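You operate a simulated robot arm through the tools that you are given. There is no shell and no other tool. Be economical: measure what you need, move in short steps, check, and stop when the job is done.

You run a simulated robot arm. Do the job below in one go: nothing can be reset, and whatever is moved stays where it is left.

JOB
Put the green mug in the sink bowl. Put the rivet carton on the top of the battery cabinet away on the shelf under the short brown bench. Open the tea cupboard door, fetch the tea tin from the top shelf of the tea cupboard and set it in the dark grey tray, then shut the door. Close the spoons drawer. Take the pin carton and leave it on the blue notebook. Fetch the yellow padlock and stand it on top of the cream bulb carton. Open the grease box lid. Do these in any order. Set down upright: green mug, rivet carton, tea tin, pin carton, yellow padlock.

Only the result counts: the job must be done as asked and must still hold three seconds after the hand-in. Knocking over, shifting, dropping, spilling or breaking anything else fails it. Lids that push on must go on centred and level and be pressed home; caps that screw on are set level and turned clockwise until they are tight.

ROBOT AND FRAMES
A 6-joint arm with a fingered hand on a trunk, on a base that drives. Base frame: it is fixed to the floor where the robot stands at the start and does not move with it; the origin is under the middle of the robot, x ahead of it, y to its left, z up; the surface under the hand at the start is at about z = 900. Lengths are in mm, angles in degrees, forces in N, time in s.
With the tool pointing down near the work surface it reaches from about 260 to 720 mm from the robot's upright axis, wherever it stands. Its first joint turns from -166.0 to 166.0 degrees. Places, roughly: blue notebook [-2250, -2000, 750]; cream bulb carton [500, 1750, 1000]; dark grey tray (29x21x4 cm) [400, 3900, 900]; grease box lid [500, 2500, 1000]; green mug (11x7x9 cm) [600, -200, 900]; pin carton [-2250, -2000, 1000]; rivet carton [750, -2250, 500]; shelf under the short brown bench [-2500, -3800, 200]; sink bowl inside [700, -800, 700]; spoons drawer [400, -200, 700]; tea cupboard door [400, -200, 400]; yellow padlock (4x2x7 cm) [-2600, -1900, 900]. Payload 4 kg.
Tool frame: the origin (TCP) lies between the finger pads and is the grasp point; the fingertips stand 26 mm ahead of it; z points along the fingers, y is the line along which they close. The gripper opens to 148 mm. The gripper's body begins 73 mm behind the TCP. The gripper is a hand of 3 fingers: y runs from the thumb to the fingers, the wrist lies at [0, 0, -239] in the tool frame.
Orientation is that of the tool frame in the base frame, as a unit quaternion [x, y, z, w]. With the fingers straight down and closing along the base's y, the tool's x points along the base's -x, its y along +y and its z along -z.

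CONTROLS
- The arm moves only by the tool send_rows. Its argument "plan" is one flat list of numbers, 6 for each row, row after row: the shift along the tool's x, y, z in units of 40 mm (1.0 is 40 mm), then the turn, a rotation vector about the tool's x, y, z in units of 6 degrees (1.0 is 6 degrees). In form: [x, y, z, rx, ry, rz, x, y, z, rx, ry, rz, ...]. A call has 1 to 20 rows; each row shifts and turns the commanded pose from where the row before left it, along the tool's axes as they then stand. A call with a number of a shift or a turn outside -1 to 1 is refused whole. A row lasts 0.2 s, in which the tool goes at most 50 mm and 8.6 degrees; a call with a longer step from one row to the next is refused whole. A pose out of reach is approached as far as the arm can. The call stops where the force on the tool passes 40 N (or 10 N more than at its start, if that is more) or the arm is blocked; 0.2 s more then pass. In this call time passes only in rows, and 0.2 s behind the last. The reply holds the time, the measured pose of the TCP, the force on the tool along the base axes, the opening and the grip force, in the units named above and with some noise, with the torque about the TCP (base axes, N m) and any sound that the robot's microphone picked up.
- Cameras (640 x 400 px; columns grow to the right, rows downward): "scene" is now at [-4.9, 106.1, 1460.5]; the picture's right is [-0.70, -0.72, 0.00], its down [-0.56, 0.54, -0.63] and it looks along [0.45, -0.44, -0.78] (base axes); focal length 214 px, centre (320, 200). "wrist" rides on the gripper at [68, -39, -90] in the tool frame; the picture's right is [0.50, 0.87, 0.00], its down [-0.66, 0.38, -0.65] and it looks along [-0.57, 0.33, 0.76] (tool axes); focal length 222 px, centre (320, 200). There is no depth. A picture from a camera that has moved, and an enlarged one, comes with that camera's place and axes in the base frame and with its lens.
- capture(camera): a new picture of that camera. The clock stands still meanwhile.
- move_column(by): slides the trunk up (or, below 0, down) by that many mm; the arm and the scene camera ride with it, the base frame stays. It gives what a move gives, with no picture.
- drive_base(legs): drives the robot by 1 to 6 legs, each [ahead, left, turn to the left] in mm, mm and degrees, along the robot's own axes; the way and the turn of a leg run together, so that a leg with both is an arc; at most 1500 mm and 180 degrees a leg. The arm and the cameras ride along, it lands a little off, and it stops where it bumps. It gives what a move gives.
- set_fingers(finger1, finger2, thumb_bend): sets how far each is bent, from 0 (flat) to 1 (curled in); at 0.3 the hand is open as for a grip, at 0.7 the pads meet at the TCP. One left out holds its place. A second passes; each finger stops where it meets its share of the squeeze, and holds until it gets a number again. It is the only way to open and close the hand. It gives what a move gives, with no picture; readings hold the bend of each and the force on the fingers (four entries, about 0 where the hand has none), thumb and palm.
- turn_head(pan, tilt): turns the head with the scene camera to pan (to the left, within 155 degrees either way) and tilt (down, from -29 to 69), counted from straight ahead of the robot. It gives what a move gives.
- enlarge(camera, box): a new picture of the part [left, top, right, bottom] of that camera's present view, enlarged. The clock stands still meanwhile.
- hand_in(): hands the job in; it is judged then, once.

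Work in short steps. Places have to be worked out from the pictures, the camera data and where the tool is seen: move nearer, look again, correct. Check each grasp and each placing, and mend what went wrong. You have 207 turns and 192 pictures in all, those below and enlarged ones among them. Open the gripper and draw the arm clear of the work before you hand the job in, unless the task says otherwise; then end with one line.

The tools are called after "Call:" as a command line: name --argument value ..., lists and objects as JSON in quotes. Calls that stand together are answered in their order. send_rows: Moves the arm, as the interface text tells. Its arguments: {"type":"object","properties":{"plan":{"type":"array"}},"required":["plan"]} The other tools are called the same way: move_column (by) slides the trunk up or down; set_fingers (finger1, finger2, thumb_bend) moves the fingers one by one; drive_base (legs) drives the base; turn_head (pan, tilt) turns the head that bears the scene camera; capture (camera) takes a picture; enlarge (camera, box) takes an enlarged picture of a part of a camera's view; hand_in () hands the job in.

At the start:

```text
t: 0.0
ee_pos: [404.7, -276.4, 1193.3]
orientation: [0.0, 1.0, 0.0, 0.001]
force: [-0.1, 0.2, 0.6]
moment: [-0.01, 0.01, 0.02]
grip_width: 147.8
grasp_force: 0.2
shape: jaw
bend: [0.3, 0.3, 0.3]
finger forces: [0.1, 0.1, 0.0, 0.0, 0.0, 0.0]
trunk travel left (down, up): [-425.0, 165.0]
robot x, y, heading: [-0.8, 1.8, 0.0]
head pan, tilt: [-44.3, 51.2]
```

scene: 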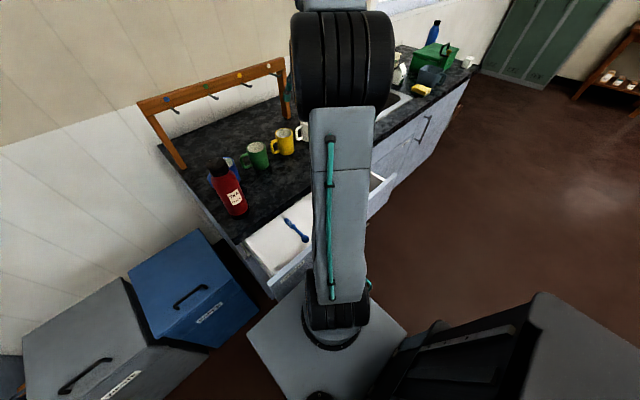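
wrist: 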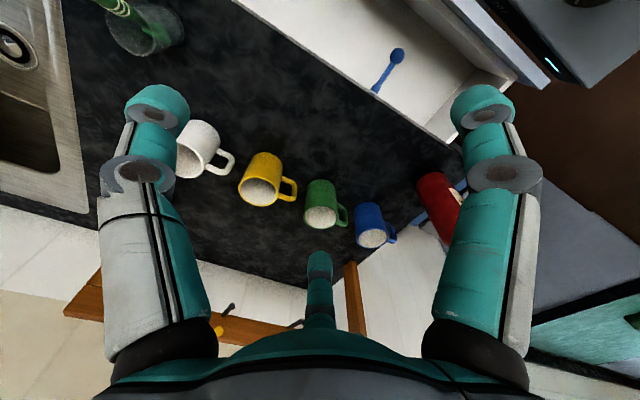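

I'll start with a look ahead at the counter and to the sides to get the layout.

Call:
turn_head --pan -20 --tilt 45

Call:
capture --camera "scene"

Call:
turn_head --pan 80 --tilt 20

Call:
capture --camera "scene"

Call:
turn_head --pan 150 --tilt 20

Call:
capture --camera "scene"

Call:
turn_head --pan -110 --tilt 20

Call:
capture --camera "scene"

```text
t: 0.9
ee_pos: [405.7, -277.7, 1192.5]
orientation: [0.0, 1.0, 0.0, 0.0]
force: [0.4, -0.5, -0.3]
moment: [0.03, -0.02, 0.0]
grip_width: 147.9
grasp_force: 0.0
shape: jaw
bend: [0.3, 0.3, 0.3]
finger forces: [0.1, 0.0, 0.1, 0.0, 0.0, 0.0]
trunk travel left (down, up): [-425.0, 165.0]
robot x, y, heading: [0.7, -0.3, -0.0]
head pan, tilt: [-20.0, 45.0]
```

```text
189 pictures are left
camera scene: at [17.2, 131.2, 1468.9], right [-0.34, -0.94, 0.0], down [-0.66, 0.24, -0.71], along [0.66, -0.24, -0.71], focal length 214 px, centre (320, 200)
```

scene: 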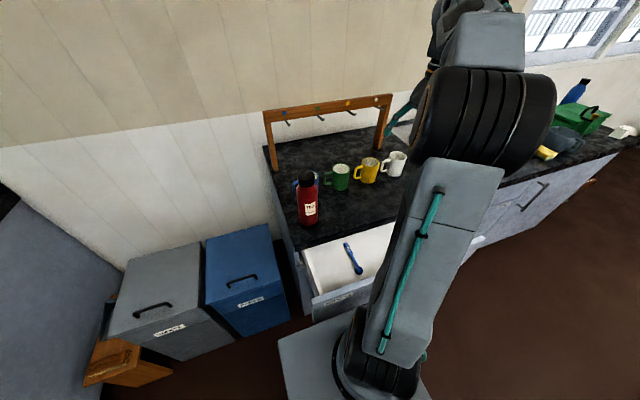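

```text
t: 2.6
ee_pos: [404.5, -276.9, 1192.9]
orientation: [0.0, 1.0, 0.0, 0.0]
force: [-0.1, 0.2, -0.1]
moment: [-0.02, 0.01, 0.0]
grip_width: 147.9
grasp_force: 0.0
shape: jaw
bend: [0.3, 0.3, 0.3]
finger forces: [0.0, 0.1, 0.0, 0.1, 0.0, 0.0]
trunk travel left (down, up): [-425.0, 165.0]
robot x, y, heading: [1.4, 1.1, 0.3]
head pan, tilt: [80.0, 20.0]
```

```text
188 pictures are left
camera scene: at [-43.0, 250.8, 1507.6], right [0.98, -0.17, 0.0], down [-0.06, -0.34, -0.94], along [0.16, 0.93, -0.34], focal length 214 px, centre (320, 200)
```

scene: 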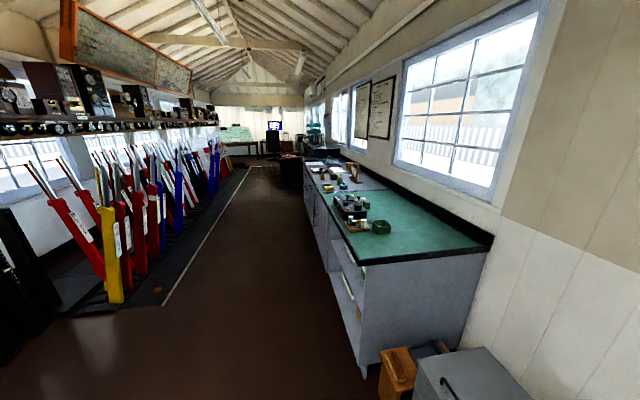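

```text
t: 4.0
ee_pos: [403.5, -276.6, 1192.1]
orientation: [0.0, 1.0, 0.0, 0.0]
force: [-0.4, -0.5, 0.2]
moment: [0.01, -0.04, -0.02]
grip_width: 147.9
grasp_force: 0.1
shape: jaw
bend: [0.3, 0.3, 0.3]
finger forces: [0.0, 0.1, 0.0, 0.0, 0.0, 0.0]
trunk travel left (down, up): [-425.0, 165.0]
robot x, y, heading: [2.3, -2.9, -0.1]
head pan, tilt: [150.0, 20.0]
```

```text
187 pictures are left
camera scene: at [-139.8, 205.7, 1507.6], right [0.5, 0.87, 0.0], down [0.3, -0.17, -0.94], along [-0.81, 0.47, -0.34], focal length 214 px, centre (320, 200)
```

scene: 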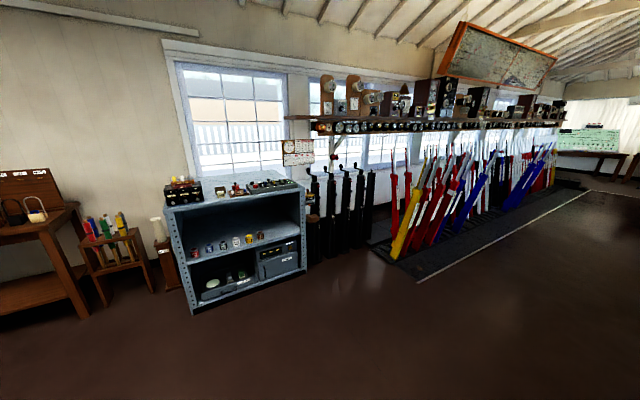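

```text
t: 7.7
ee_pos: [405.3, -277.8, 1192.5]
orientation: [0.0, 1.0, 0.001, 0.0]
force: [0.0, -0.4, -0.1]
moment: [-0.01, 0.02, 0.01]
grip_width: 148.0
grasp_force: 0.1
shape: jaw
bend: [0.3, 0.3, 0.3]
finger forces: [0.0, 0.1, 0.0, 0.0, 0.0, 0.0]
trunk travel left (down, up): [-425.0, 165.0]
robot x, y, heading: [2.7, -5.5, 0.0]
head pan, tilt: [-110.0, 20.0]
```

```text
186 pictures are left
camera scene: at [-91.0, 71.6, 1507.6], right [-0.94, 0.34, 0.0], down [0.12, 0.32, -0.94], along [-0.32, -0.88, -0.34], focal length 214 px, centre (320, 200)
```

scene: 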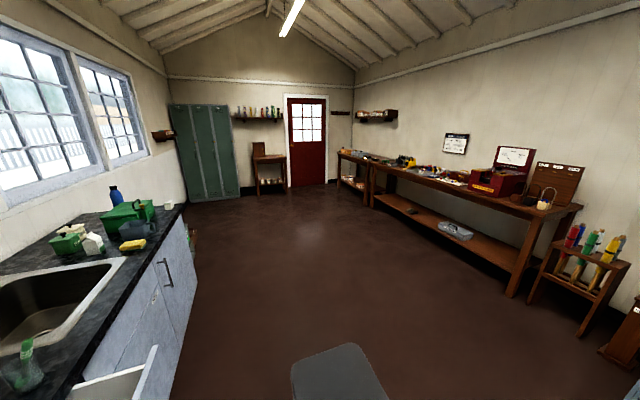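

The green mug looks to be at about (590,-168), upright, with its handle towards -x/+y. I'll pre-bend the fingers, hover above the mug with the hand turned 30° so the three fingers miss the handle and neighbours, and look again.

Call:
set_fingers --finger1 0.42 --finger2 0.42 --thumb_bend 0.42

Call:
send_rows --plan '[-0.93, 0.54, 0.4, 0, 0, 0, -0.93, 0.54, 0.4, 0, 0, 0, -0.93, 0.54, 0.4, 0, 0, 0, -0.93, 0.54, 0.4, 0, 0, 0, -0.93, 0.54, 0.4, 0, 0, 0, 0, 0, 0, 0, 0, -1, 0, 0, 0, 0, 0, -1, 0, 0, 0, 0, 0, -1, 0, 0, 0, 0, 0, -1, 0, 0, 0, 0, 0, -1]'

Call:
capture --camera "wrist"

Call:
turn_head --pan -10 --tilt 45

Call:
capture --camera "scene"

```text
t: 8.7
ee_pos: [404.6, -277.4, 1193.4]
orientation: [0.0, 1.0, 0.0, 0.0]
force: [-0.5, 0.9, 0.1]
moment: [-0.04, -0.01, -0.02]
grip_width: 89.2
grasp_force: 0.1
shape: fingers
bend: [0.42, 0.42, 0.42]
finger forces: [0.0, 0.0, 0.1, 0.0, 0.0, 0.1]
trunk travel left (down, up): [-425.0, 165.0]
robot x, y, heading: [1.2, 2.1, 0.2]
head pan, tilt: [-110.0, 20.0]
```

```text
t: 10.9
ee_pos: [588.6, -164.2, 1108.2]
orientation: [-0.258, 0.966, -0.001, 0.002]
force: [-0.5, 0.2, 0.6]
moment: [0.03, 0.01, 0.01]
grip_width: 88.8
grasp_force: 0.1
shape: fingers
bend: [0.42, 0.42, 0.42]
finger forces: [0.1, 0.0, 0.0, 0.0, 0.0, 0.1]
out of reach, approached as far as the arm can: row 10
trunk travel left (down, up): [-425.0, 165.0]
robot x, y, heading: [-1.8, -0.2, 0.1]
head pan, tilt: [-110.0, 20.0]
```

```text
185 pictures are left
camera wrist: at [547.9, -232.4, 1196.4], right [-0.86, 0.5, 0.0], down [0.38, 0.66, 0.65], along [0.33, 0.56, -0.76], focal length 222 px, centre (320, 200)
```

wrist: 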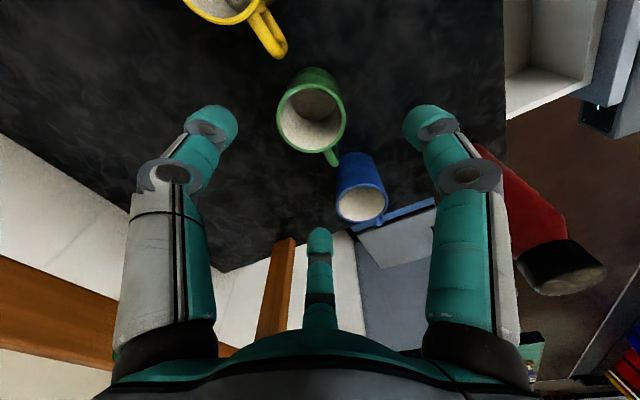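

```text
t: 12.6
ee_pos: [588.9, -163.8, 1107.5]
orientation: [-0.258, 0.966, -0.001, 0.002]
force: [-0.2, 0.0, 0.9]
moment: [0.01, 0.01, -0.02]
grip_width: 89.1
grasp_force: 0.1
shape: fingers
bend: [0.42, 0.42, 0.42]
finger forces: [0.0, 0.1, 0.1, 0.1, 0.0, 0.0]
trunk travel left (down, up): [-425.0, 165.0]
robot x, y, heading: [3.6, 1.5, 0.4]
head pan, tilt: [-10.0, 45.0]
```

```text
184 pictures are left
camera scene: at [20.9, 145.0, 1469.0], right [-0.17, -0.98, 0.0], down [-0.7, 0.12, -0.71], along [0.7, -0.12, -0.71], focal length 214 px, centre (320, 200)
```

scene: 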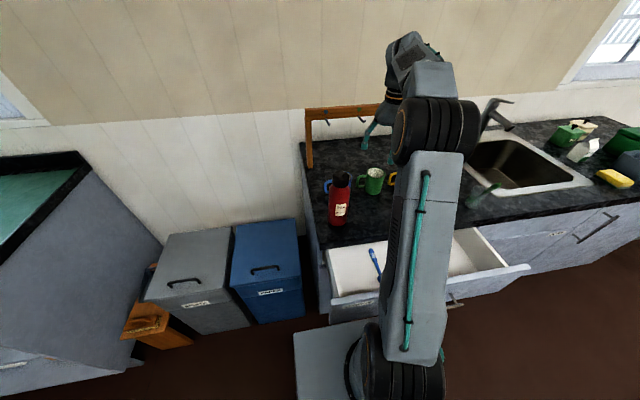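

The mug rim centre is near (593,-171), but its handle seems to point more to +y than I thought. I'll enlarge to measure the handles.

Call:
enlarge --camera "wrist" --box '[160, 0, 480, 200]'

```text
2.00 times, centred on (320, 100) of wrist
camera zoom: at [547.9, -232.6, 1196.4], right [-0.86, 0.5, 0.0], down [0.38, 0.66, 0.65], along [0.33, 0.56, -0.76], focal length 444 px, centre (320, 400)
```

zoom: 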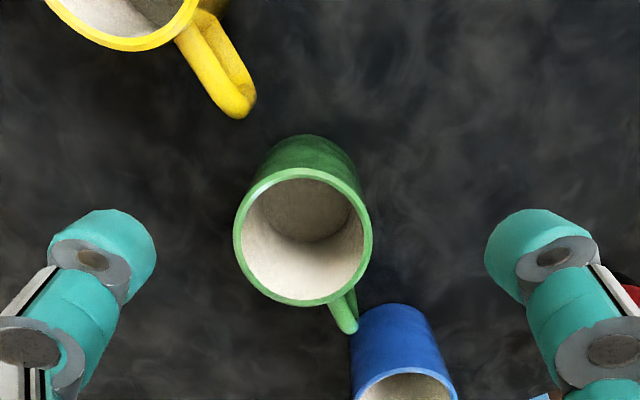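

The handle points along azimuth ~78° and the yellow mug's handle ends about 23 mm from the green mug, so encircling here is tight. I'll check how slim the closed fist is. It may fit inside the mug, so I could draw the mug into free space.

Call:
set_fingers --finger1 0.7 --finger2 0.7 --thumb_bend 0.7

Call:
capture --camera "wrist"

```text
t: 13.6
ee_pos: [588.7, -163.8, 1106.4]
orientation: [-0.257, 0.966, -0.001, 0.002]
force: [-0.4, -0.5, -0.2]
moment: [0.03, -0.01, -0.03]
grip_width: 0.0
grasp_force: 0.0
shape: fingers
bend: [0.69, 0.69, 0.7]
finger forces: [0.0, 0.0, 0.0, 0.0, 0.0, 0.1]
trunk travel left (down, up): [-425.0, 165.0]
robot x, y, heading: [-2.6, 0.4, 0.1]
head pan, tilt: [-10.0, 45.0]
```

```text
182 pictures are left
camera wrist: at [547.9, -232.5, 1196.3], right [-0.86, 0.5, 0.0], down [0.38, 0.66, 0.65], along [0.33, 0.56, -0.76], focal length 222 px, centre (320, 200)
```

wrist: 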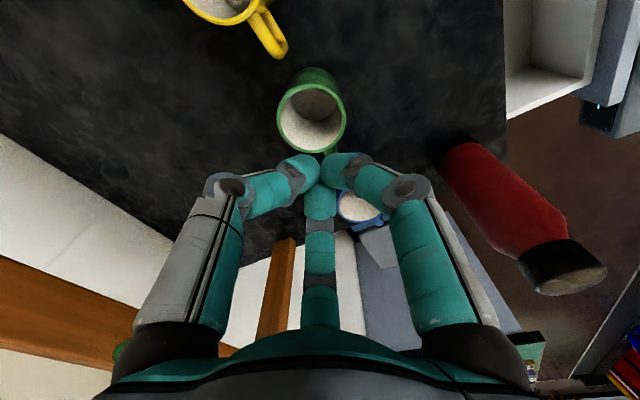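

The fist flares above the tips, so it won't go in the mug. Digits at azimuths 0/120/240 clear both handles well, so I'll rotate +60°, set the opening and look again.

Call:
set_fingers --finger1 0.4 --finger2 0.4 --thumb_bend 0.4

Call:
send_rows --plan '[0, 0, 0, 0, 0, 1, 0, 0, 0, 0, 0, 1, 0, 0, 0, 0, 0, 1, 0, 0, 0, 0, 0, 1, 0, 0, 0, 0, 0, 1, 0, 0, 0, 0, 0, 1, 0, 0, 0, 0, 0, 1, 0, 0, 0, 0, 0, 1, 0, 0, 0, 0, 0, 1, 0, 0, 0, 0, 0, 1]'

Call:
capture --camera "wrist"

```text
t: 14.6
ee_pos: [587.9, -166.2, 1106.8]
orientation: [-0.257, 0.966, -0.001, 0.002]
force: [0.4, 0.1, -0.7]
moment: [-0.04, -0.04, -0.03]
grip_width: 94.5
grasp_force: 0.0
shape: fingers
bend: [0.4, 0.4, 0.4]
finger forces: [0.1, 0.0, 0.0, 0.0, 0.1, 0.1]
trunk travel left (down, up): [-425.0, 165.0]
robot x, y, heading: [-2.1, -0.5, -0.2]
head pan, tilt: [-10.0, 45.0]
```

```text
t: 16.8
ee_pos: [587.5, -164.0, 1108.0]
orientation: [0.26, 0.966, 0.0, -0.001]
force: [0.2, -0.3, 0.2]
moment: [-0.03, 0.01, 0.0]
grip_width: 94.5
grasp_force: 0.0
shape: fingers
bend: [0.4, 0.4, 0.4]
finger forces: [0.0, 0.0, 0.0, 0.0, 0.0, 0.0]
trunk travel left (down, up): [-425.0, 165.0]
robot x, y, heading: [0.5, -4.1, 0.1]
head pan, tilt: [-10.0, 45.0]
```

```text
181 pictures are left
camera wrist: at [509.4, -164.7, 1196.3], right [0.0, 1.0, 0.0], down [0.76, 0.0, 0.65], along [0.65, 0.0, -0.76], focal length 222 px, centre (320, 200)
```

wrist: 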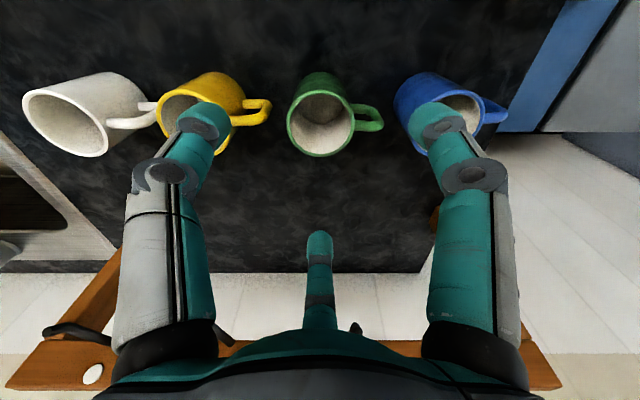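

Clean view now: rim centre near (593,-166), handle to +y. I descend with the TCP to z≈950.

Call:
send_rows --plan '[-0.13, 0.02, 0.9, 0, 0, 0, 0, 0, 1, 0, 0, 0, 0, 0, 1, 0, 0, 0, 0, 0, 1, 0, 0, 0]'

Call:
capture --camera "wrist"

```text
t: 17.8
ee_pos: [592.6, -166.8, 951.3]
orientation: [0.26, 0.966, 0.0, -0.001]
force: [0.9, -0.5, -0.1]
moment: [-0.03, 0.0, 0.0]
grip_width: 94.7
grasp_force: 0.0
shape: fingers
bend: [0.4, 0.4, 0.4]
finger forces: [0.0, 0.1, 0.0, 0.0, 0.0, 0.0]
trunk travel left (down, up): [-425.0, 165.0]
robot x, y, heading: [0.1, -3.0, -0.0]
head pan, tilt: [-10.0, 45.0]
```

```text
180 pictures are left
camera wrist: at [514.3, -167.1, 1040.5], right [0.0, 1.0, 0.0], down [0.76, 0.0, 0.65], along [0.65, 0.0, -0.76], focal length 222 px, centre (320, 200)
```

wrist: 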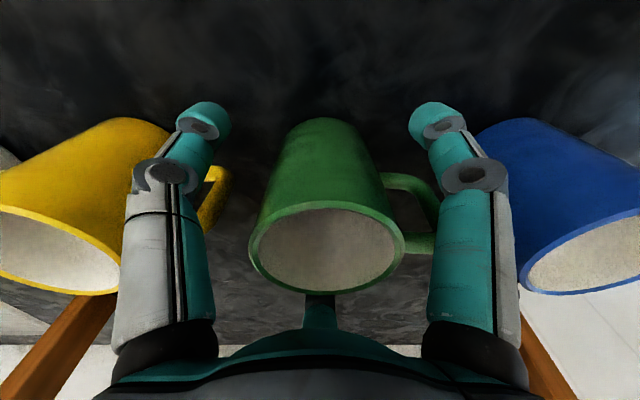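

All digits straddle the mug with clearance on every side. I close.

Call:
set_fingers --finger1 0.7 --finger2 0.7 --thumb_bend 0.7

Call:
send_rows --plan '[0, 0, -1, 0, 0, 0, 0, 0, -1, 0, 0, 0, 0, 0, -1, 0, 0, 0, 0, 0, -1, 0, 0, 0]'

Call:
capture --camera "wrist"

```text
t: 18.8
ee_pos: [592.2, -166.2, 950.6]
orientation: [0.259, 0.966, 0.0, 0.0]
force: [-0.9, -0.5, 0.0]
moment: [0.01, 0.01, 0.01]
grip_width: 45.8
grasp_force: 19.4
shape: fingers
bend: [0.53, 0.52, 0.6]
finger forces: [11.2, 11.8, 0.1, 0.0, 15.0, 0.0]
trunk travel left (down, up): [-425.0, 165.0]
robot x, y, heading: [-3.2, 2.1, -0.1]
head pan, tilt: [-10.0, 45.0]
```

```text
t: 19.8
ee_pos: [594.1, -168.3, 1112.8]
orientation: [0.26, 0.966, 0.001, -0.001]
force: [0.4, -0.3, -2.0]
moment: [0.0, -0.01, -0.01]
grip_width: 45.9
grasp_force: 18.7
shape: fingers
bend: [0.53, 0.52, 0.6]
finger forces: [10.9, 11.7, 0.1, 0.0, 14.7, 0.1]
trunk travel left (down, up): [-425.0, 165.0]
robot x, y, heading: [-1.4, -2.2, 0.1]
head pan, tilt: [-10.0, 45.0]
```

```text
179 pictures are left
camera wrist: at [515.7, -169.3, 1201.4], right [0.0, 1.0, 0.0], down [0.76, 0.0, 0.65], along [0.65, 0.0, -0.76], focal length 222 px, centre (320, 200)
```

wrist: 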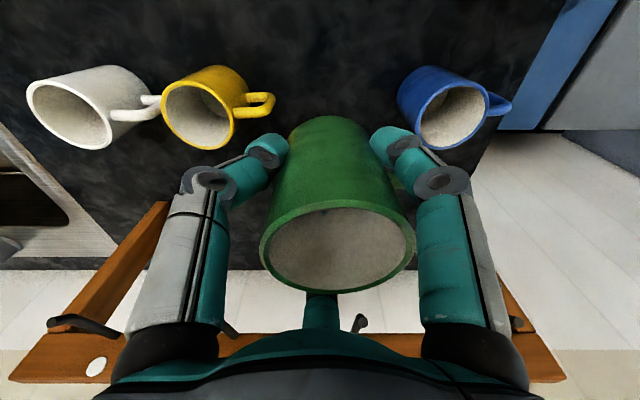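

Mug is lifted. I'll look at the sink before driving right.

Call:
turn_head --pan -55 --tilt 40

Call:
capture --camera "scene"

```text
t: 21.0
ee_pos: [594.7, -168.2, 1112.1]
orientation: [0.259, 0.966, 0.0, 0.0]
force: [-0.2, -0.6, -2.7]
moment: [-0.05, 0.0, 0.04]
grip_width: 45.7
grasp_force: 18.9
shape: fingers
bend: [0.53, 0.52, 0.6]
finger forces: [10.8, 11.7, 0.0, 0.0, 14.8, 0.1]
trunk travel left (down, up): [-425.0, 165.0]
robot x, y, heading: [-3.1, -2.5, -0.0]
head pan, tilt: [-55.0, 40.0]
```

```text
178 pictures are left
camera scene: at [-10.2, 89.5, 1476.2], right [-0.82, -0.57, 0.0], down [-0.37, 0.53, -0.77], along [0.44, -0.63, -0.64], focal length 214 px, centre (320, 200)
```

scene: 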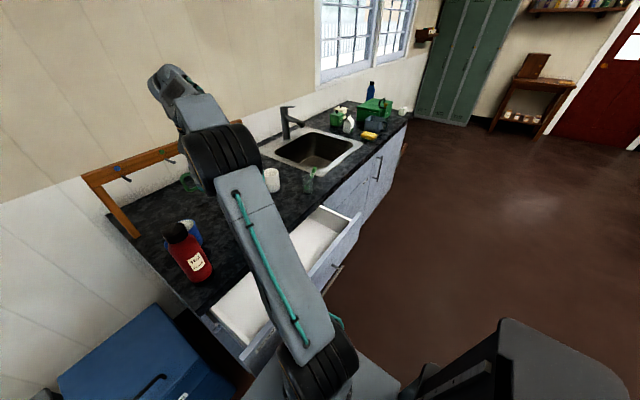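

Sink bowl spans roughly x 540–840, y -690…-950, with the faucet at the back. I drive 650 mm to the right with the mug held high.

Call:
drive_base --legs '[[0, -650, 0]]'

Call:
capture --camera "scene"

Call:
capture --camera "wrist"

```text
t: 22.2
ee_pos: [599.7, -179.9, 1112.3]
orientation: [0.248, 0.969, -0.005, -0.001]
force: [0.1, 0.1, -2.7]
moment: [0.0, 0.03, -0.01]
grip_width: 45.8
grasp_force: 18.6
shape: fingers
bend: [0.53, 0.52, 0.61]
finger forces: [10.7, 11.7, 0.0, 0.0, 14.6, 0.1]
trunk travel left (down, up): [-425.0, 165.0]
robot x, y, heading: [1.2, -34.7, 1.3]
head pan, tilt: [-55.0, 40.0]
stopped in leg 1: the robot was blocked; the commanded pose is now the measured one
```

```text
177 pictures are left
camera scene: at [-8.9, 67.0, 1475.1], right [-0.81, -0.59, 0.01], down [-0.38, 0.51, -0.77], along [0.45, -0.62, -0.64], focal length 214 px, centre (320, 200)
```

scene: 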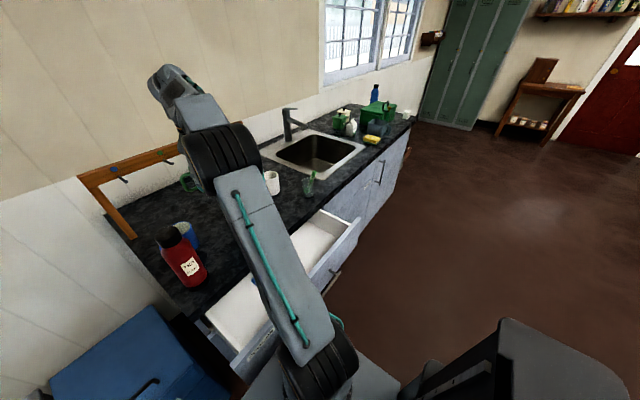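

```text
176 pictures are left
camera wrist: at [522.1, -181.9, 1201.2], right [-0.02, 1.0, -0.01], down [0.76, 0.02, 0.65], along [0.65, 0.01, -0.76], focal length 222 px, centre (320, 200)
```

wrist: 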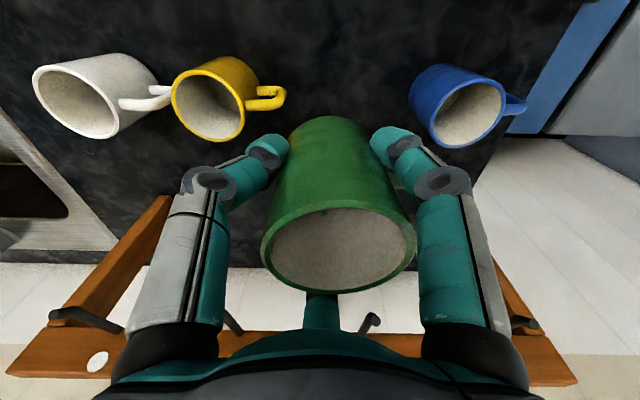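

Blocked after 35 mm, probably the base against the open drawer. I'll back off, go right, then forward again.

Call:
drive_base --legs '[[-320, 0, 0], [0, -610, -1.3]]'

Call:
capture --camera "scene"

```text
t: 23.0
ee_pos: [588.5, -180.9, 1114.0]
orientation: [0.247, 0.969, -0.003, 0.001]
force: [0.0, -0.1, -2.8]
moment: [-0.03, 0.02, 0.01]
grip_width: 45.7
grasp_force: 18.7
shape: fingers
bend: [0.53, 0.52, 0.61]
finger forces: [10.7, 11.6, 0.0, 0.0, 14.8, 0.0]
trunk travel left (down, up): [-425.0, 165.0]
robot x, y, heading: [-10.7, -29.3, 1.3]
head pan, tilt: [-55.0, 40.0]
stopped in leg 1: the robot was blocked; the commanded pose is now the measured one
```

```text
175 pictures are left
camera scene: at [-21.7, 63.3, 1476.5], right [-0.8, -0.59, 0.0], down [-0.38, 0.51, -0.77], along [0.46, -0.62, -0.64], focal length 214 px, centre (320, 200)
```

scene: 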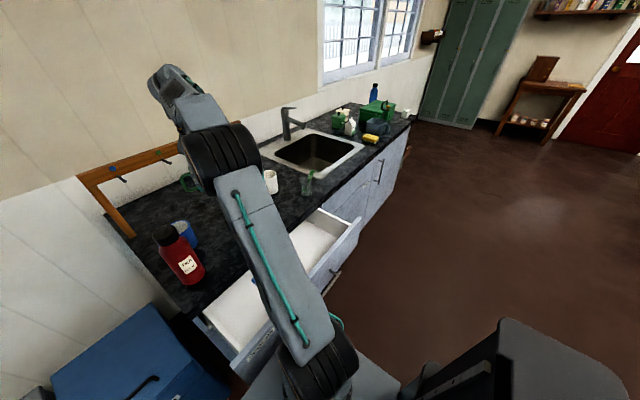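

Blocked backwards as well. I look down around the base to find the obstacle.

Call:
turn_head --pan -150 --tilt 60

Call:
capture --camera "scene"

Call:
turn_head --pan 150 --tilt 60

Call:
capture --camera "scene"

Call:
turn_head --pan -90 --tilt 60

Call:
capture --camera "scene"

```text
t: 24.7
ee_pos: [588.2, -181.1, 1113.5]
orientation: [0.249, 0.969, -0.004, 0.001]
force: [0.2, 0.8, -1.9]
moment: [-0.02, 0.02, -0.01]
grip_width: 45.9
grasp_force: 18.8
shape: fingers
bend: [0.53, 0.52, 0.61]
finger forces: [10.7, 11.7, 0.1, 0.0, 14.7, 0.0]
trunk travel left (down, up): [-425.0, 165.0]
robot x, y, heading: [-12.4, -35.3, 1.2]
head pan, tilt: [-150.0, 60.0]
```

```text
174 pictures are left
camera scene: at [-130.1, 98.9, 1448.8], right [-0.52, 0.85, -0.01], down [0.74, 0.45, -0.5], along [-0.43, -0.27, -0.86], focal length 214 px, centre (320, 200)
```

scene: 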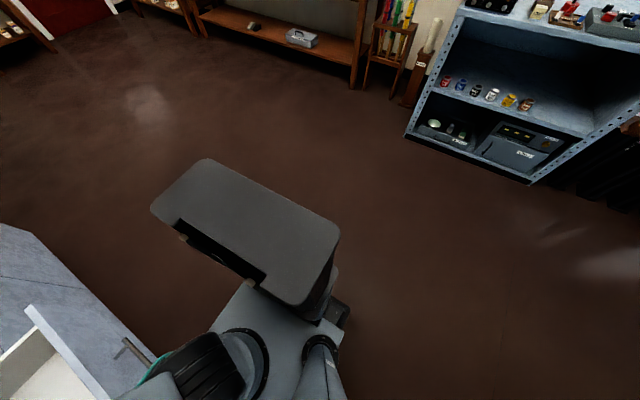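

```text
t: 28.8
ee_pos: [587.3, -180.1, 1113.6]
orientation: [0.247, 0.969, -0.004, 0.001]
force: [-0.4, 0.9, -2.6]
moment: [-0.02, 0.0, -0.01]
grip_width: 46.1
grasp_force: 18.9
shape: fingers
bend: [0.53, 0.52, 0.61]
finger forces: [10.8, 11.7, 0.0, 0.1, 14.8, 0.0]
trunk travel left (down, up): [-425.0, 165.0]
robot x, y, heading: [-9.4, -35.9, 1.5]
head pan, tilt: [150.0, 60.0]
```

```text
173 pictures are left
camera scene: at [-132.1, 165.6, 1448.0], right [0.48, 0.88, -0.01], down [0.76, -0.42, -0.5], along [-0.44, 0.23, -0.87], focal length 214 px, centre (320, 200)
```

scene: 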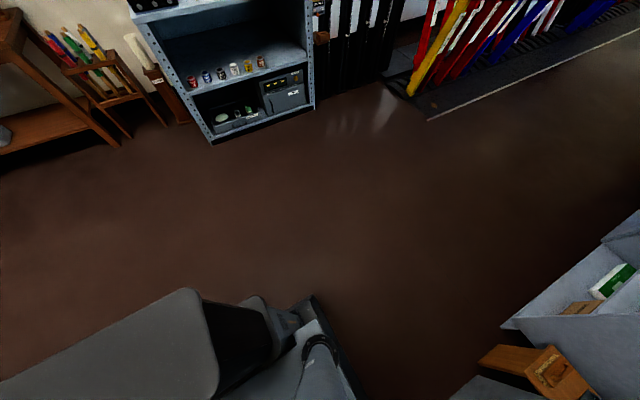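

```text
t: 32.2
ee_pos: [587.2, -179.7, 1113.3]
orientation: [0.249, 0.969, -0.004, 0.002]
force: [-0.5, 0.5, -3.1]
moment: [-0.02, -0.02, 0.01]
grip_width: 45.5
grasp_force: 18.9
shape: fingers
bend: [0.53, 0.52, 0.61]
finger forces: [10.9, 11.7, 0.0, 0.0, 14.6, 0.1]
trunk travel left (down, up): [-425.0, 165.0]
robot x, y, heading: [-9.7, -34.2, 1.7]
head pan, tilt: [-90.0, 60.0]
```

```text
172 pictures are left
camera scene: at [-71.5, 67.1, 1448.7], right [-1.0, -0.03, 0.0], down [-0.02, 0.86, -0.51], along [0.01, -0.51, -0.86], focal length 214 px, centre (320, 200)
```

scene: 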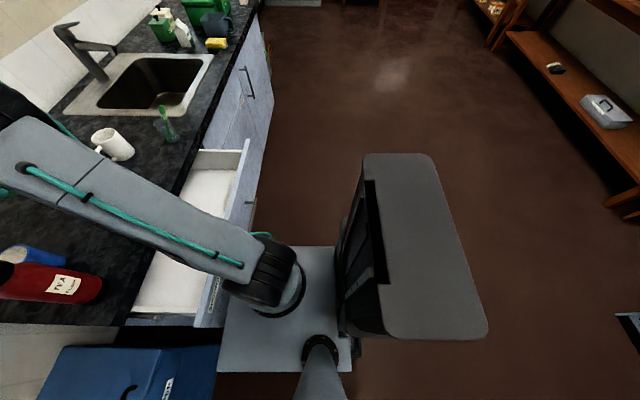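

The dark thing behind may be an object (or the trunk). I nudge left/ahead a little and compare pictures.

Call:
drive_base --legs '[[0, 60, -1.5]]'

Call:
capture --camera "scene"

```text
t: 33.1
ee_pos: [583.1, -143.7, 1113.4]
orientation: [0.261, 0.965, 0.0, 0.0]
force: [-0.1, -0.3, -2.4]
moment: [-0.05, 0.04, -0.03]
grip_width: 45.7
grasp_force: 18.8
shape: fingers
bend: [0.53, 0.52, 0.61]
finger forces: [10.6, 11.7, 0.0, 0.0, 14.6, 0.0]
trunk travel left (down, up): [-425.0, 165.0]
robot x, y, heading: [-8.8, 27.1, 0.1]
head pan, tilt: [-90.0, 60.0]
```

```text
171 pictures are left
camera scene: at [-69.3, 119.5, 1449.4], right [-1.0, 0.0, 0.0], down [0.0, 0.87, -0.5], along [0.0, -0.5, -0.87], focal length 214 px, centre (320, 200)
```

scene: 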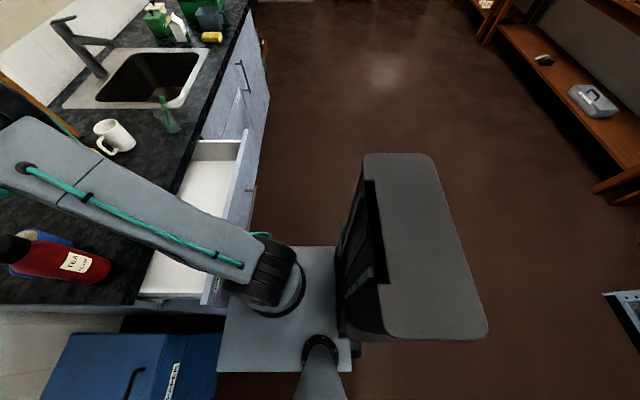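

It rides with the robot, so it is the trunk. I try backing off from here.

Call:
drive_base --legs '[[-300, 0, 0]]'

```text
t: 35.2
ee_pos: [276.2, -142.6, 1112.4]
orientation: [0.263, 0.965, 0.0, 0.0]
force: [0.3, -0.4, -2.3]
moment: [-0.05, 0.0, 0.0]
grip_width: 45.9
grasp_force: 18.9
shape: fingers
bend: [0.53, 0.52, 0.61]
finger forces: [10.6, 11.7, 0.0, 0.0, 14.6, 0.1]
trunk travel left (down, up): [-425.0, 165.0]
robot x, y, heading: [-316.7, 28.6, -0.4]
head pan, tilt: [-90.0, 60.0]
```

Free now. I drive right, then forward to the sink.

Call:
drive_base --legs '[[0, -680, 0], [300, 0, 0]]'

Call:
turn_head --pan -25 --tilt 50

Call:
capture --camera "scene"

Call:
capture --camera "wrist"

```text
t: 40.6
ee_pos: [566.2, -848.3, 1112.7]
orientation: [0.271, 0.963, 0.0, 0.0]
force: [-0.1, -0.2, -1.6]
moment: [-0.06, 0.02, 0.01]
grip_width: 45.6
grasp_force: 18.7
shape: fingers
bend: [0.53, 0.52, 0.61]
finger forces: [10.6, 11.7, 0.1, 0.1, 14.8, 0.0]
trunk travel left (down, up): [-425.0, 165.0]
robot x, y, heading: [-21.4, -666.0, -1.1]
head pan, tilt: [-90.0, 60.0]
```

```text
t: 42.0
ee_pos: [566.6, -848.5, 1111.8]
orientation: [0.27, 0.963, 0.0, 0.0]
force: [0.0, -0.5, -1.9]
moment: [-0.02, 0.01, -0.01]
grip_width: 46.0
grasp_force: 19.1
shape: fingers
bend: [0.53, 0.52, 0.61]
finger forces: [10.6, 11.7, 0.0, 0.1, 14.7, 0.0]
trunk travel left (down, up): [-425.0, 165.0]
robot x, y, heading: [-22.0, -663.0, -1.6]
head pan, tilt: [-25.0, 50.0]
```

```text
170 pictures are left
camera scene: at [-9.2, -539.8, 1462.0], right [-0.44, -0.9, 0.0], down [-0.69, 0.34, -0.64], along [0.58, -0.29, -0.77], focal length 214 px, centre (320, 200)
```

scene: 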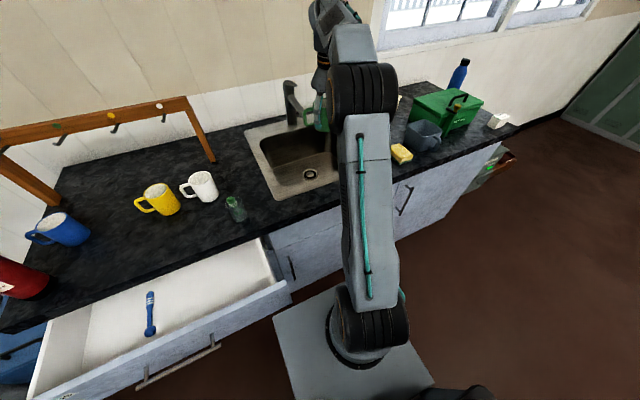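

```text
169 pictures are left
camera wrist: at [488.5, -847.2, 1201.4], right [0.02, 1.0, 0.0], down [0.76, -0.02, 0.65], along [0.65, -0.02, -0.76], focal length 222 px, centre (320, 200)
```

wrist: 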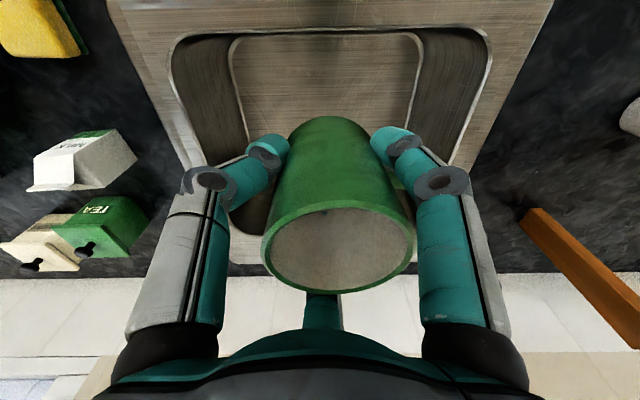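

Mug is over the front of the bowl (bowl y ≈ -1010…-665, near edge x≈505). I shift to about (605,-842) and lower with the column.

Call:
send_rows --plan '[-0.37, 0.32, 0, 0, 0, 0, -0.37, 0.32, 0, 0, 0, 0]'

Call:
move_column --by -200

Call:
send_rows --plan '[0, 0, 1, 0, 0, 0, 0, 0, 1, 0, 0, 0, 0, 0, 1, 0, 0, 0]'

Call:
capture --camera "wrist"

```text
t: 42.6
ee_pos: [605.7, -842.7, 1112.1]
orientation: [0.271, 0.963, 0.0, 0.0]
force: [0.0, 0.8, -1.7]
moment: [-0.01, 0.04, -0.02]
grip_width: 45.8
grasp_force: 18.3
shape: fingers
bend: [0.53, 0.52, 0.61]
finger forces: [10.5, 11.7, 0.0, 0.1, 14.5, 0.0]
trunk travel left (down, up): [-425.0, 165.0]
robot x, y, heading: [-21.5, -666.7, -1.6]
head pan, tilt: [-25.0, 50.0]
```

```text
t: 44.8
ee_pos: [605.1, -842.3, 913.3]
orientation: [0.271, 0.963, 0.0, 0.0]
force: [-0.1, -0.5, -1.2]
moment: [-0.01, 0.02, 0.0]
grip_width: 45.9
grasp_force: 18.3
shape: fingers
bend: [0.53, 0.52, 0.61]
finger forces: [10.6, 11.6, 0.0, 0.1, 14.7, 0.0]
trunk travel left (down, up): [-225.0, 365.0]
robot x, y, heading: [-19.2, -663.9, -1.4]
head pan, tilt: [-25.0, 50.0]
```

```text
t: 45.6
ee_pos: [610.0, -843.6, 789.8]
orientation: [0.271, 0.963, 0.0, 0.001]
force: [16.2, 0.1, 2.3]
moment: [-0.03, 2.23, -0.07]
grip_width: 45.7
grasp_force: 18.3
shape: fingers
bend: [0.53, 0.52, 0.61]
finger forces: [10.7, 11.7, 0.0, 0.1, 14.5, 0.1]
trunk travel left (down, up): [-225.0, 365.0]
robot x, y, heading: [-23.3, -665.8, -1.2]
head pan, tilt: [-25.0, 50.0]
```

```text
168 pictures are left
camera wrist: at [530.8, -842.8, 878.4], right [0.02, 1.0, 0.0], down [0.76, -0.02, 0.65], along [0.65, -0.02, -0.76], focal length 222 px, centre (320, 200)
```

wrist: 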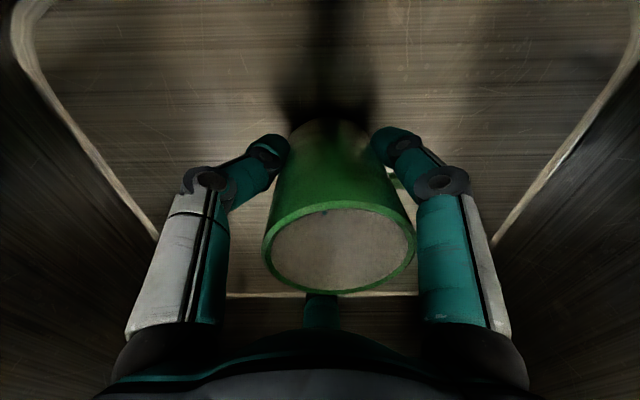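

There's 16 N in +x, so the hand is rubbing the sink's front edge. I lift a little, shift 45 mm deeper into the bowl, then lower.

Call:
send_rows --plan '[0, 0, -1, 0, 0, 0, -0.96, 0.585, 0, 0, 0, 0, 0, 0, 0.8, 0, 0, 0, 0, 0, 0.5, 0, 0, 0]'

Call:
capture --camera "wrist"

```text
t: 46.6
ee_pos: [652.0, -842.5, 782.3]
orientation: [0.271, 0.963, -0.001, 0.001]
force: [-0.1, -1.4, 4.9]
moment: [0.14, -0.07, 0.03]
grip_width: 45.4
grasp_force: 19.2
shape: fingers
bend: [0.53, 0.52, 0.61]
finger forces: [10.7, 11.4, 0.0, 0.1, 15.6, 0.0]
trunk travel left (down, up): [-225.0, 365.0]
robot x, y, heading: [-22.8, -663.1, -1.5]
head pan, tilt: [-25.0, 50.0]
```

```text
167 pictures are left
camera wrist: at [573.1, -841.5, 870.0], right [0.02, 1.0, 0.0], down [0.76, -0.02, 0.66], along [0.66, -0.02, -0.76], focal length 222 px, centre (320, 200)
```

wrist: 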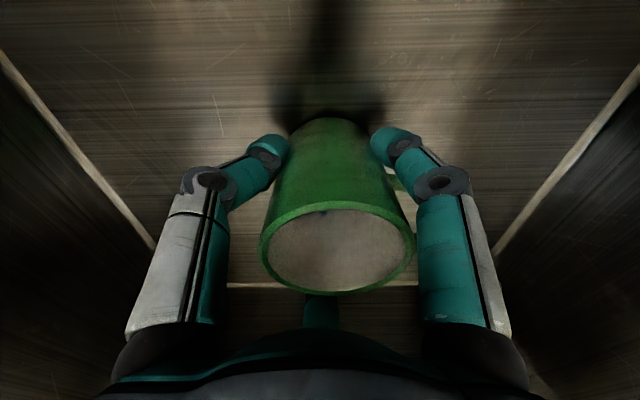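

The upward force of about 7 N means the mug base is on the bowl floor. I release and rise.

Call:
set_fingers --finger1 0.4 --finger2 0.4 --thumb_bend 0.4

Call:
send_rows --plan '[0, 0, -1, 0, 0, 0, 0, 0, -1, 0, 0, 0, 0, 0, -1, 0, 0, 0]'

Call:
capture --camera "wrist"

```text
t: 47.6
ee_pos: [652.0, -842.4, 780.2]
orientation: [0.271, 0.963, 0.001, 0.0]
force: [0.2, 0.9, -0.4]
moment: [-0.03, -0.01, -0.01]
grip_width: 94.6
grasp_force: 0.1
shape: fingers
bend: [0.4, 0.4, 0.4]
finger forces: [0.0, 0.0, 0.1, 0.0, 0.0, 0.0]
trunk travel left (down, up): [-225.0, 365.0]
robot x, y, heading: [-24.0, -665.4, -1.4]
head pan, tilt: [-25.0, 50.0]
```

```text
t: 48.4
ee_pos: [629.9, -827.1, 903.6]
orientation: [0.271, 0.963, 0.0, 0.001]
force: [0.0, 0.1, -2.1]
moment: [0.0, 0.03, 0.0]
grip_width: 94.7
grasp_force: 0.0
shape: fingers
bend: [0.4, 0.4, 0.4]
finger forces: [0.1, 0.0, 0.1, 0.0, 0.1, 0.0]
out of reach, approached as far as the arm can: row 3
trunk travel left (down, up): [-225.0, 365.0]
robot x, y, heading: [-23.1, -667.7, -1.4]
head pan, tilt: [-25.0, 50.0]
```

```text
166 pictures are left
camera wrist: at [550.8, -826.7, 992.7], right [0.02, 1.0, 0.0], down [0.76, -0.02, 0.65], along [0.65, -0.02, -0.76], focal length 222 px, centre (320, 200)
```

wrist: 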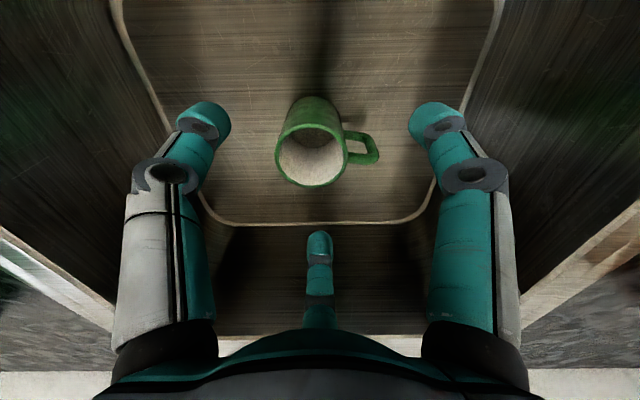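

The green mug stands upright in the bowl. Next I raise the column, back off and go to face the spoons drawer.

Call:
move_column --by 200

Call:
drive_base --legs '[[-430, 0, 1.4], [0, 445, 0]]'

Call:
turn_head --pan -15 --tilt 45

Call:
capture --camera "scene"

```text
t: 50.5
ee_pos: [630.1, -827.2, 1102.8]
orientation: [0.27, 0.963, 0.0, 0.0]
force: [0.0, 0.7, -0.3]
moment: [-0.03, 0.02, -0.01]
grip_width: 94.6
grasp_force: 0.0
shape: fingers
bend: [0.4, 0.4, 0.4]
finger forces: [0.0, 0.0, 0.1, 0.1, 0.0, 0.0]
trunk travel left (down, up): [-425.0, 165.0]
robot x, y, heading: [-21.9, -667.1, -1.3]
head pan, tilt: [-25.0, 50.0]
```

```text
t: 55.5
ee_pos: [201.8, -355.1, 1102.9]
orientation: [0.257, 0.966, 0.001, 0.0]
force: [-0.8, 0.3, 0.0]
moment: [0.0, -0.01, -0.01]
grip_width: 94.9
grasp_force: 0.2
shape: fingers
bend: [0.4, 0.4, 0.4]
finger forces: [0.0, 0.0, 0.1, 0.0, 0.0, 0.0]
trunk travel left (down, up): [-425.0, 165.0]
robot x, y, heading: [-455.0, -212.8, 0.4]
head pan, tilt: [-25.0, 50.0]
```

```text
t: 56.2
ee_pos: [203.8, -354.5, 1103.0]
orientation: [0.257, 0.966, 0.001, 0.0]
force: [-0.3, -0.5, 0.4]
moment: [0.02, 0.03, 0.01]
grip_width: 94.8
grasp_force: 0.1
shape: fingers
bend: [0.4, 0.4, 0.4]
finger forces: [0.0, 0.1, 0.0, 0.0, 0.0, 0.0]
trunk travel left (down, up): [-425.0, 165.0]
robot x, y, heading: [-452.9, -211.6, 0.2]
head pan, tilt: [-15.0, 45.0]
```

```text
165 pictures are left
camera scene: at [-435.0, -72.9, 1468.9], right [-0.26, -0.97, 0.0], down [-0.68, 0.18, -0.71], along [0.68, -0.18, -0.71], focal length 214 px, centre (320, 200)
```

scene: 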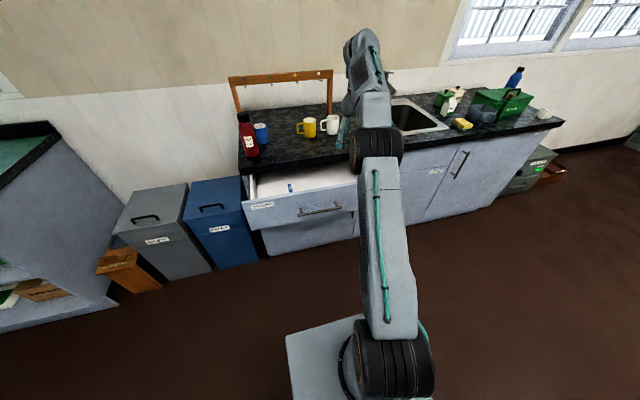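

The spoons drawer handle is near (175,-240,~780). I tilt the hand to point forward and down, make a fist and lower the column.

Call:
send_rows --plan '[0, 0, 0, -0.5, -0.866, 0, 0, 0, 0, -0.5, -0.866, 0, 0, 0, 0, -0.5, -0.866, 0, 0, 0, 0, -0.5, -0.866, 0, 0, 0, 0, -0.5, -0.866, 0, 0, 0, 0, -0.5, -0.866, 0, 0, 0, 0, -0.5, -0.866, 0, 0, 0, 0, -0.5, -0.866, 0]'

Call:
set_fingers --finger1 0.72 --finger2 0.72 --thumb_bend 0.72

```text
t: 58.0
ee_pos: [203.2, -354.9, 1102.3]
orientation: [0.236, 0.882, 0.105, 0.394]
force: [0.0, 0.3, 0.7]
moment: [-0.01, 0.0, 0.0]
grip_width: 94.7
grasp_force: 0.1
shape: fingers
bend: [0.4, 0.4, 0.4]
finger forces: [0.0, 0.1, 0.0, 0.2, 0.0, 0.1]
trunk travel left (down, up): [-425.0, 165.0]
robot x, y, heading: [-450.4, -209.4, 0.3]
head pan, tilt: [-15.0, 45.0]
```

```text
t: 59.0
ee_pos: [202.5, -355.4, 1102.3]
orientation: [0.235, 0.882, 0.106, 0.394]
force: [0.1, -0.4, -0.2]
moment: [-0.04, 0.0, -0.01]
grip_width: 0.0
grasp_force: 0.0
shape: fingers
bend: [0.71, 0.71, 0.71]
finger forces: [0.1, 0.0, 0.0, 0.0, 0.1, 0.1]
trunk travel left (down, up): [-425.0, 165.0]
robot x, y, heading: [-451.8, -212.5, 0.3]
head pan, tilt: [-15.0, 45.0]
```

Call:
send_rows --plan '[0.8, 0.475, -0.51, 0, 0, 0, 0.8, 0.475, -0.51, 0, 0, 0, 0.8, 0.475, -0.51, 0, 0, 0, 0.8, 0.475, -0.51, 0, 0, 0]'

Call:
move_column --by -290

Call:
capture --camera "scene"

Call:
capture --camera "wrist"

```text
t: 60.0
ee_pos: [92.0, -225.1, 1105.5]
orientation: [0.236, 0.882, 0.106, 0.394]
force: [0.4, -0.3, -0.4]
moment: [0.01, 0.03, 0.03]
grip_width: 0.0
grasp_force: 0.1
shape: fingers
bend: [0.71, 0.71, 0.71]
finger forces: [0.1, 0.0, 0.0, 0.1, 0.0, 0.0]
trunk travel left (down, up): [-425.0, 165.0]
robot x, y, heading: [-456.5, -208.3, 0.3]
head pan, tilt: [-15.0, 45.0]
```

```text
t: 62.9
ee_pos: [92.5, -224.8, 814.2]
orientation: [0.235, 0.883, 0.106, 0.393]
force: [0.0, 0.0, 0.0]
moment: [0.02, 0.03, 0.0]
grip_width: 0.2
grasp_force: 0.1
shape: fingers
bend: [0.71, 0.71, 0.71]
finger forces: [0.0, 0.1, 0.1, 0.1, 0.0, 0.1]
trunk travel left (down, up): [-135.0, 455.0]
robot x, y, heading: [-453.3, -211.0, 0.2]
head pan, tilt: [-15.0, 45.0]
```

```text
164 pictures are left
camera scene: at [-435.1, -72.8, 1179.0], right [-0.25, -0.97, 0.0], down [-0.68, 0.18, -0.71], along [0.68, -0.18, -0.71], focal length 214 px, centre (320, 200)
```

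scene: 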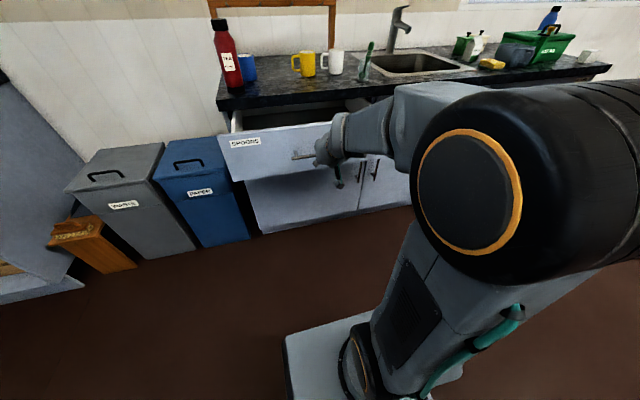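

```text
163 pictures are left
camera wrist: at [-27.4, -226.3, 815.7], right [0.0, 1.0, 0.0], down [0.02, 0.0, 1.0], along [1.0, 0.0, -0.02], focal length 222 px, centre (320, 200)
```

wrist: 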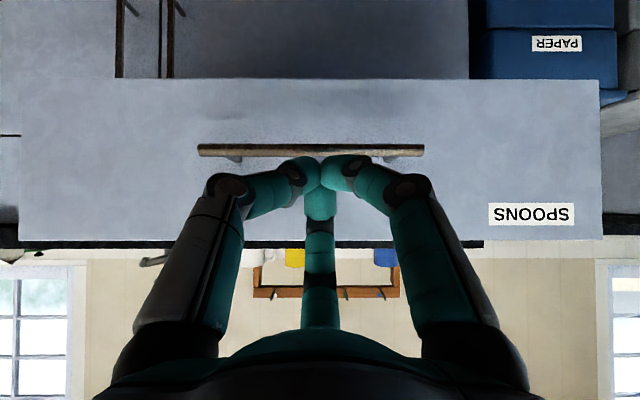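

The drawer front spans z≈682–860 with the handle at z≈768. I level the hand so the fist leads, raise it slightly and push in steps.

Call:
send_rows --plan '[0, 0, 0, -0.5, -0.866, 0, 0, 0, 0, -0.5, -0.866, 0, 0, 0, 0, -0.5, -0.866, 0, 0, 0, 0, -0.5, -0.866, 0, 0, 0, 0, -0.5, -0.866, 0, 0, 0, 0, -0.5, -0.866, 0, 0, 0, 0, -0.5, -0.866, 0]'

Call:
send_rows --plan '[-0.17, 0.1, 1, 0, 0, 0, 0, 0, 1, 0, 0, 0, 0, 0, 1, 0, 0, 0, 0, 0, 1, 0, 0, 0]'

Call:
capture --camera "scene"

```text
t: 64.5
ee_pos: [93.5, -241.8, 814.0]
orientation: [0.198, 0.713, 0.142, 0.658]
force: [0.1, -0.7, -0.6]
moment: [-0.03, 0.0, 0.0]
grip_width: 0.1
grasp_force: 0.1
shape: fingers
bend: [0.71, 0.71, 0.71]
finger forces: [0.1, 0.0, 0.0, 0.0, 0.0, 0.0]
out of reach, approached as far as the arm can: row 2, 3
trunk travel left (down, up): [-135.0, 455.0]
robot x, y, heading: [-450.9, -214.1, 0.2]
head pan, tilt: [-15.0, 45.0]
```

```text
t: 65.5
ee_pos: [253.7, -251.3, 805.3]
orientation: [0.199, 0.713, 0.14, 0.658]
force: [-0.8, -0.3, 0.1]
moment: [0.01, 0.04, 0.0]
grip_width: 0.1
grasp_force: 0.0
shape: fingers
bend: [0.71, 0.71, 0.71]
finger forces: [0.0, 0.0, 0.0, 0.0, 0.0, 0.0]
trunk travel left (down, up): [-135.0, 455.0]
robot x, y, heading: [-454.5, -212.9, 0.4]
head pan, tilt: [-15.0, 45.0]
```

```text
162 pictures are left
camera scene: at [-435.4, -72.8, 1179.0], right [-0.25, -0.97, 0.0], down [-0.68, 0.18, -0.71], along [0.68, -0.18, -0.71], focal length 214 px, centre (320, 200)
```

scene: 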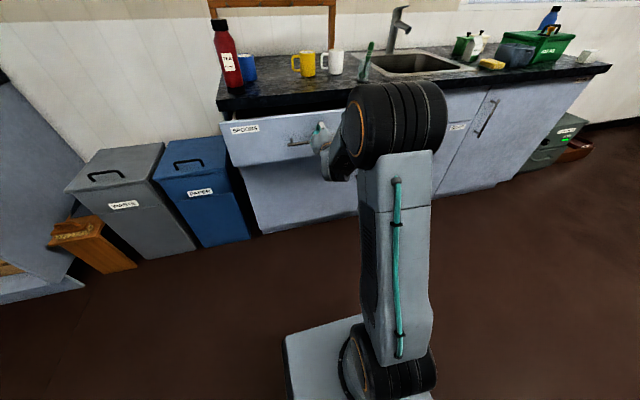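

The drawer is moving in. Keep pushing until blocked.

Call:
send_rows --plan '[0, 0, 1, 0, 0, 0, 0, 0, 1, 0, 0, 0, 0, 0, 1, 0, 0, 0, 0, 0, 1, 0, 0, 0]'

Call:
capture --camera "scene"

```text
t: 66.5
ee_pos: [393.8, -260.6, 796.3]
orientation: [0.199, 0.712, 0.141, 0.659]
force: [-43.4, 3.5, 7.4]
moment: [0.14, -0.08, 0.08]
grip_width: 0.0
grasp_force: 40.6
shape: fingers
bend: [0.73, 0.74, 0.73]
finger forces: [22.5, 31.9, 0.0, 0.0, 26.8, 0.0]
trunk travel left (down, up): [-135.0, 455.0]
robot x, y, heading: [-452.2, -213.5, 0.3]
head pan, tilt: [-15.0, 45.0]
stopped in row 4: the force on the tool passed its limit at 106 N (the readings are from after the stop); the commanded pose is now the measured one
```

```text
161 pictures are left
camera scene: at [-439.7, -72.5, 1179.0], right [-0.25, -0.97, 0.0], down [-0.68, 0.18, -0.71], along [0.69, -0.18, -0.7], focal length 214 px, centre (320, 200)
```

scene: 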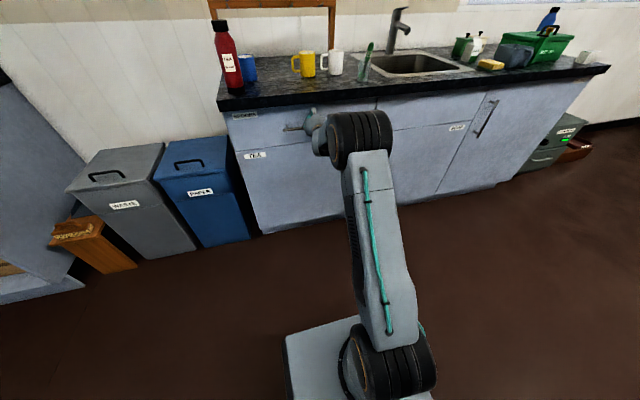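

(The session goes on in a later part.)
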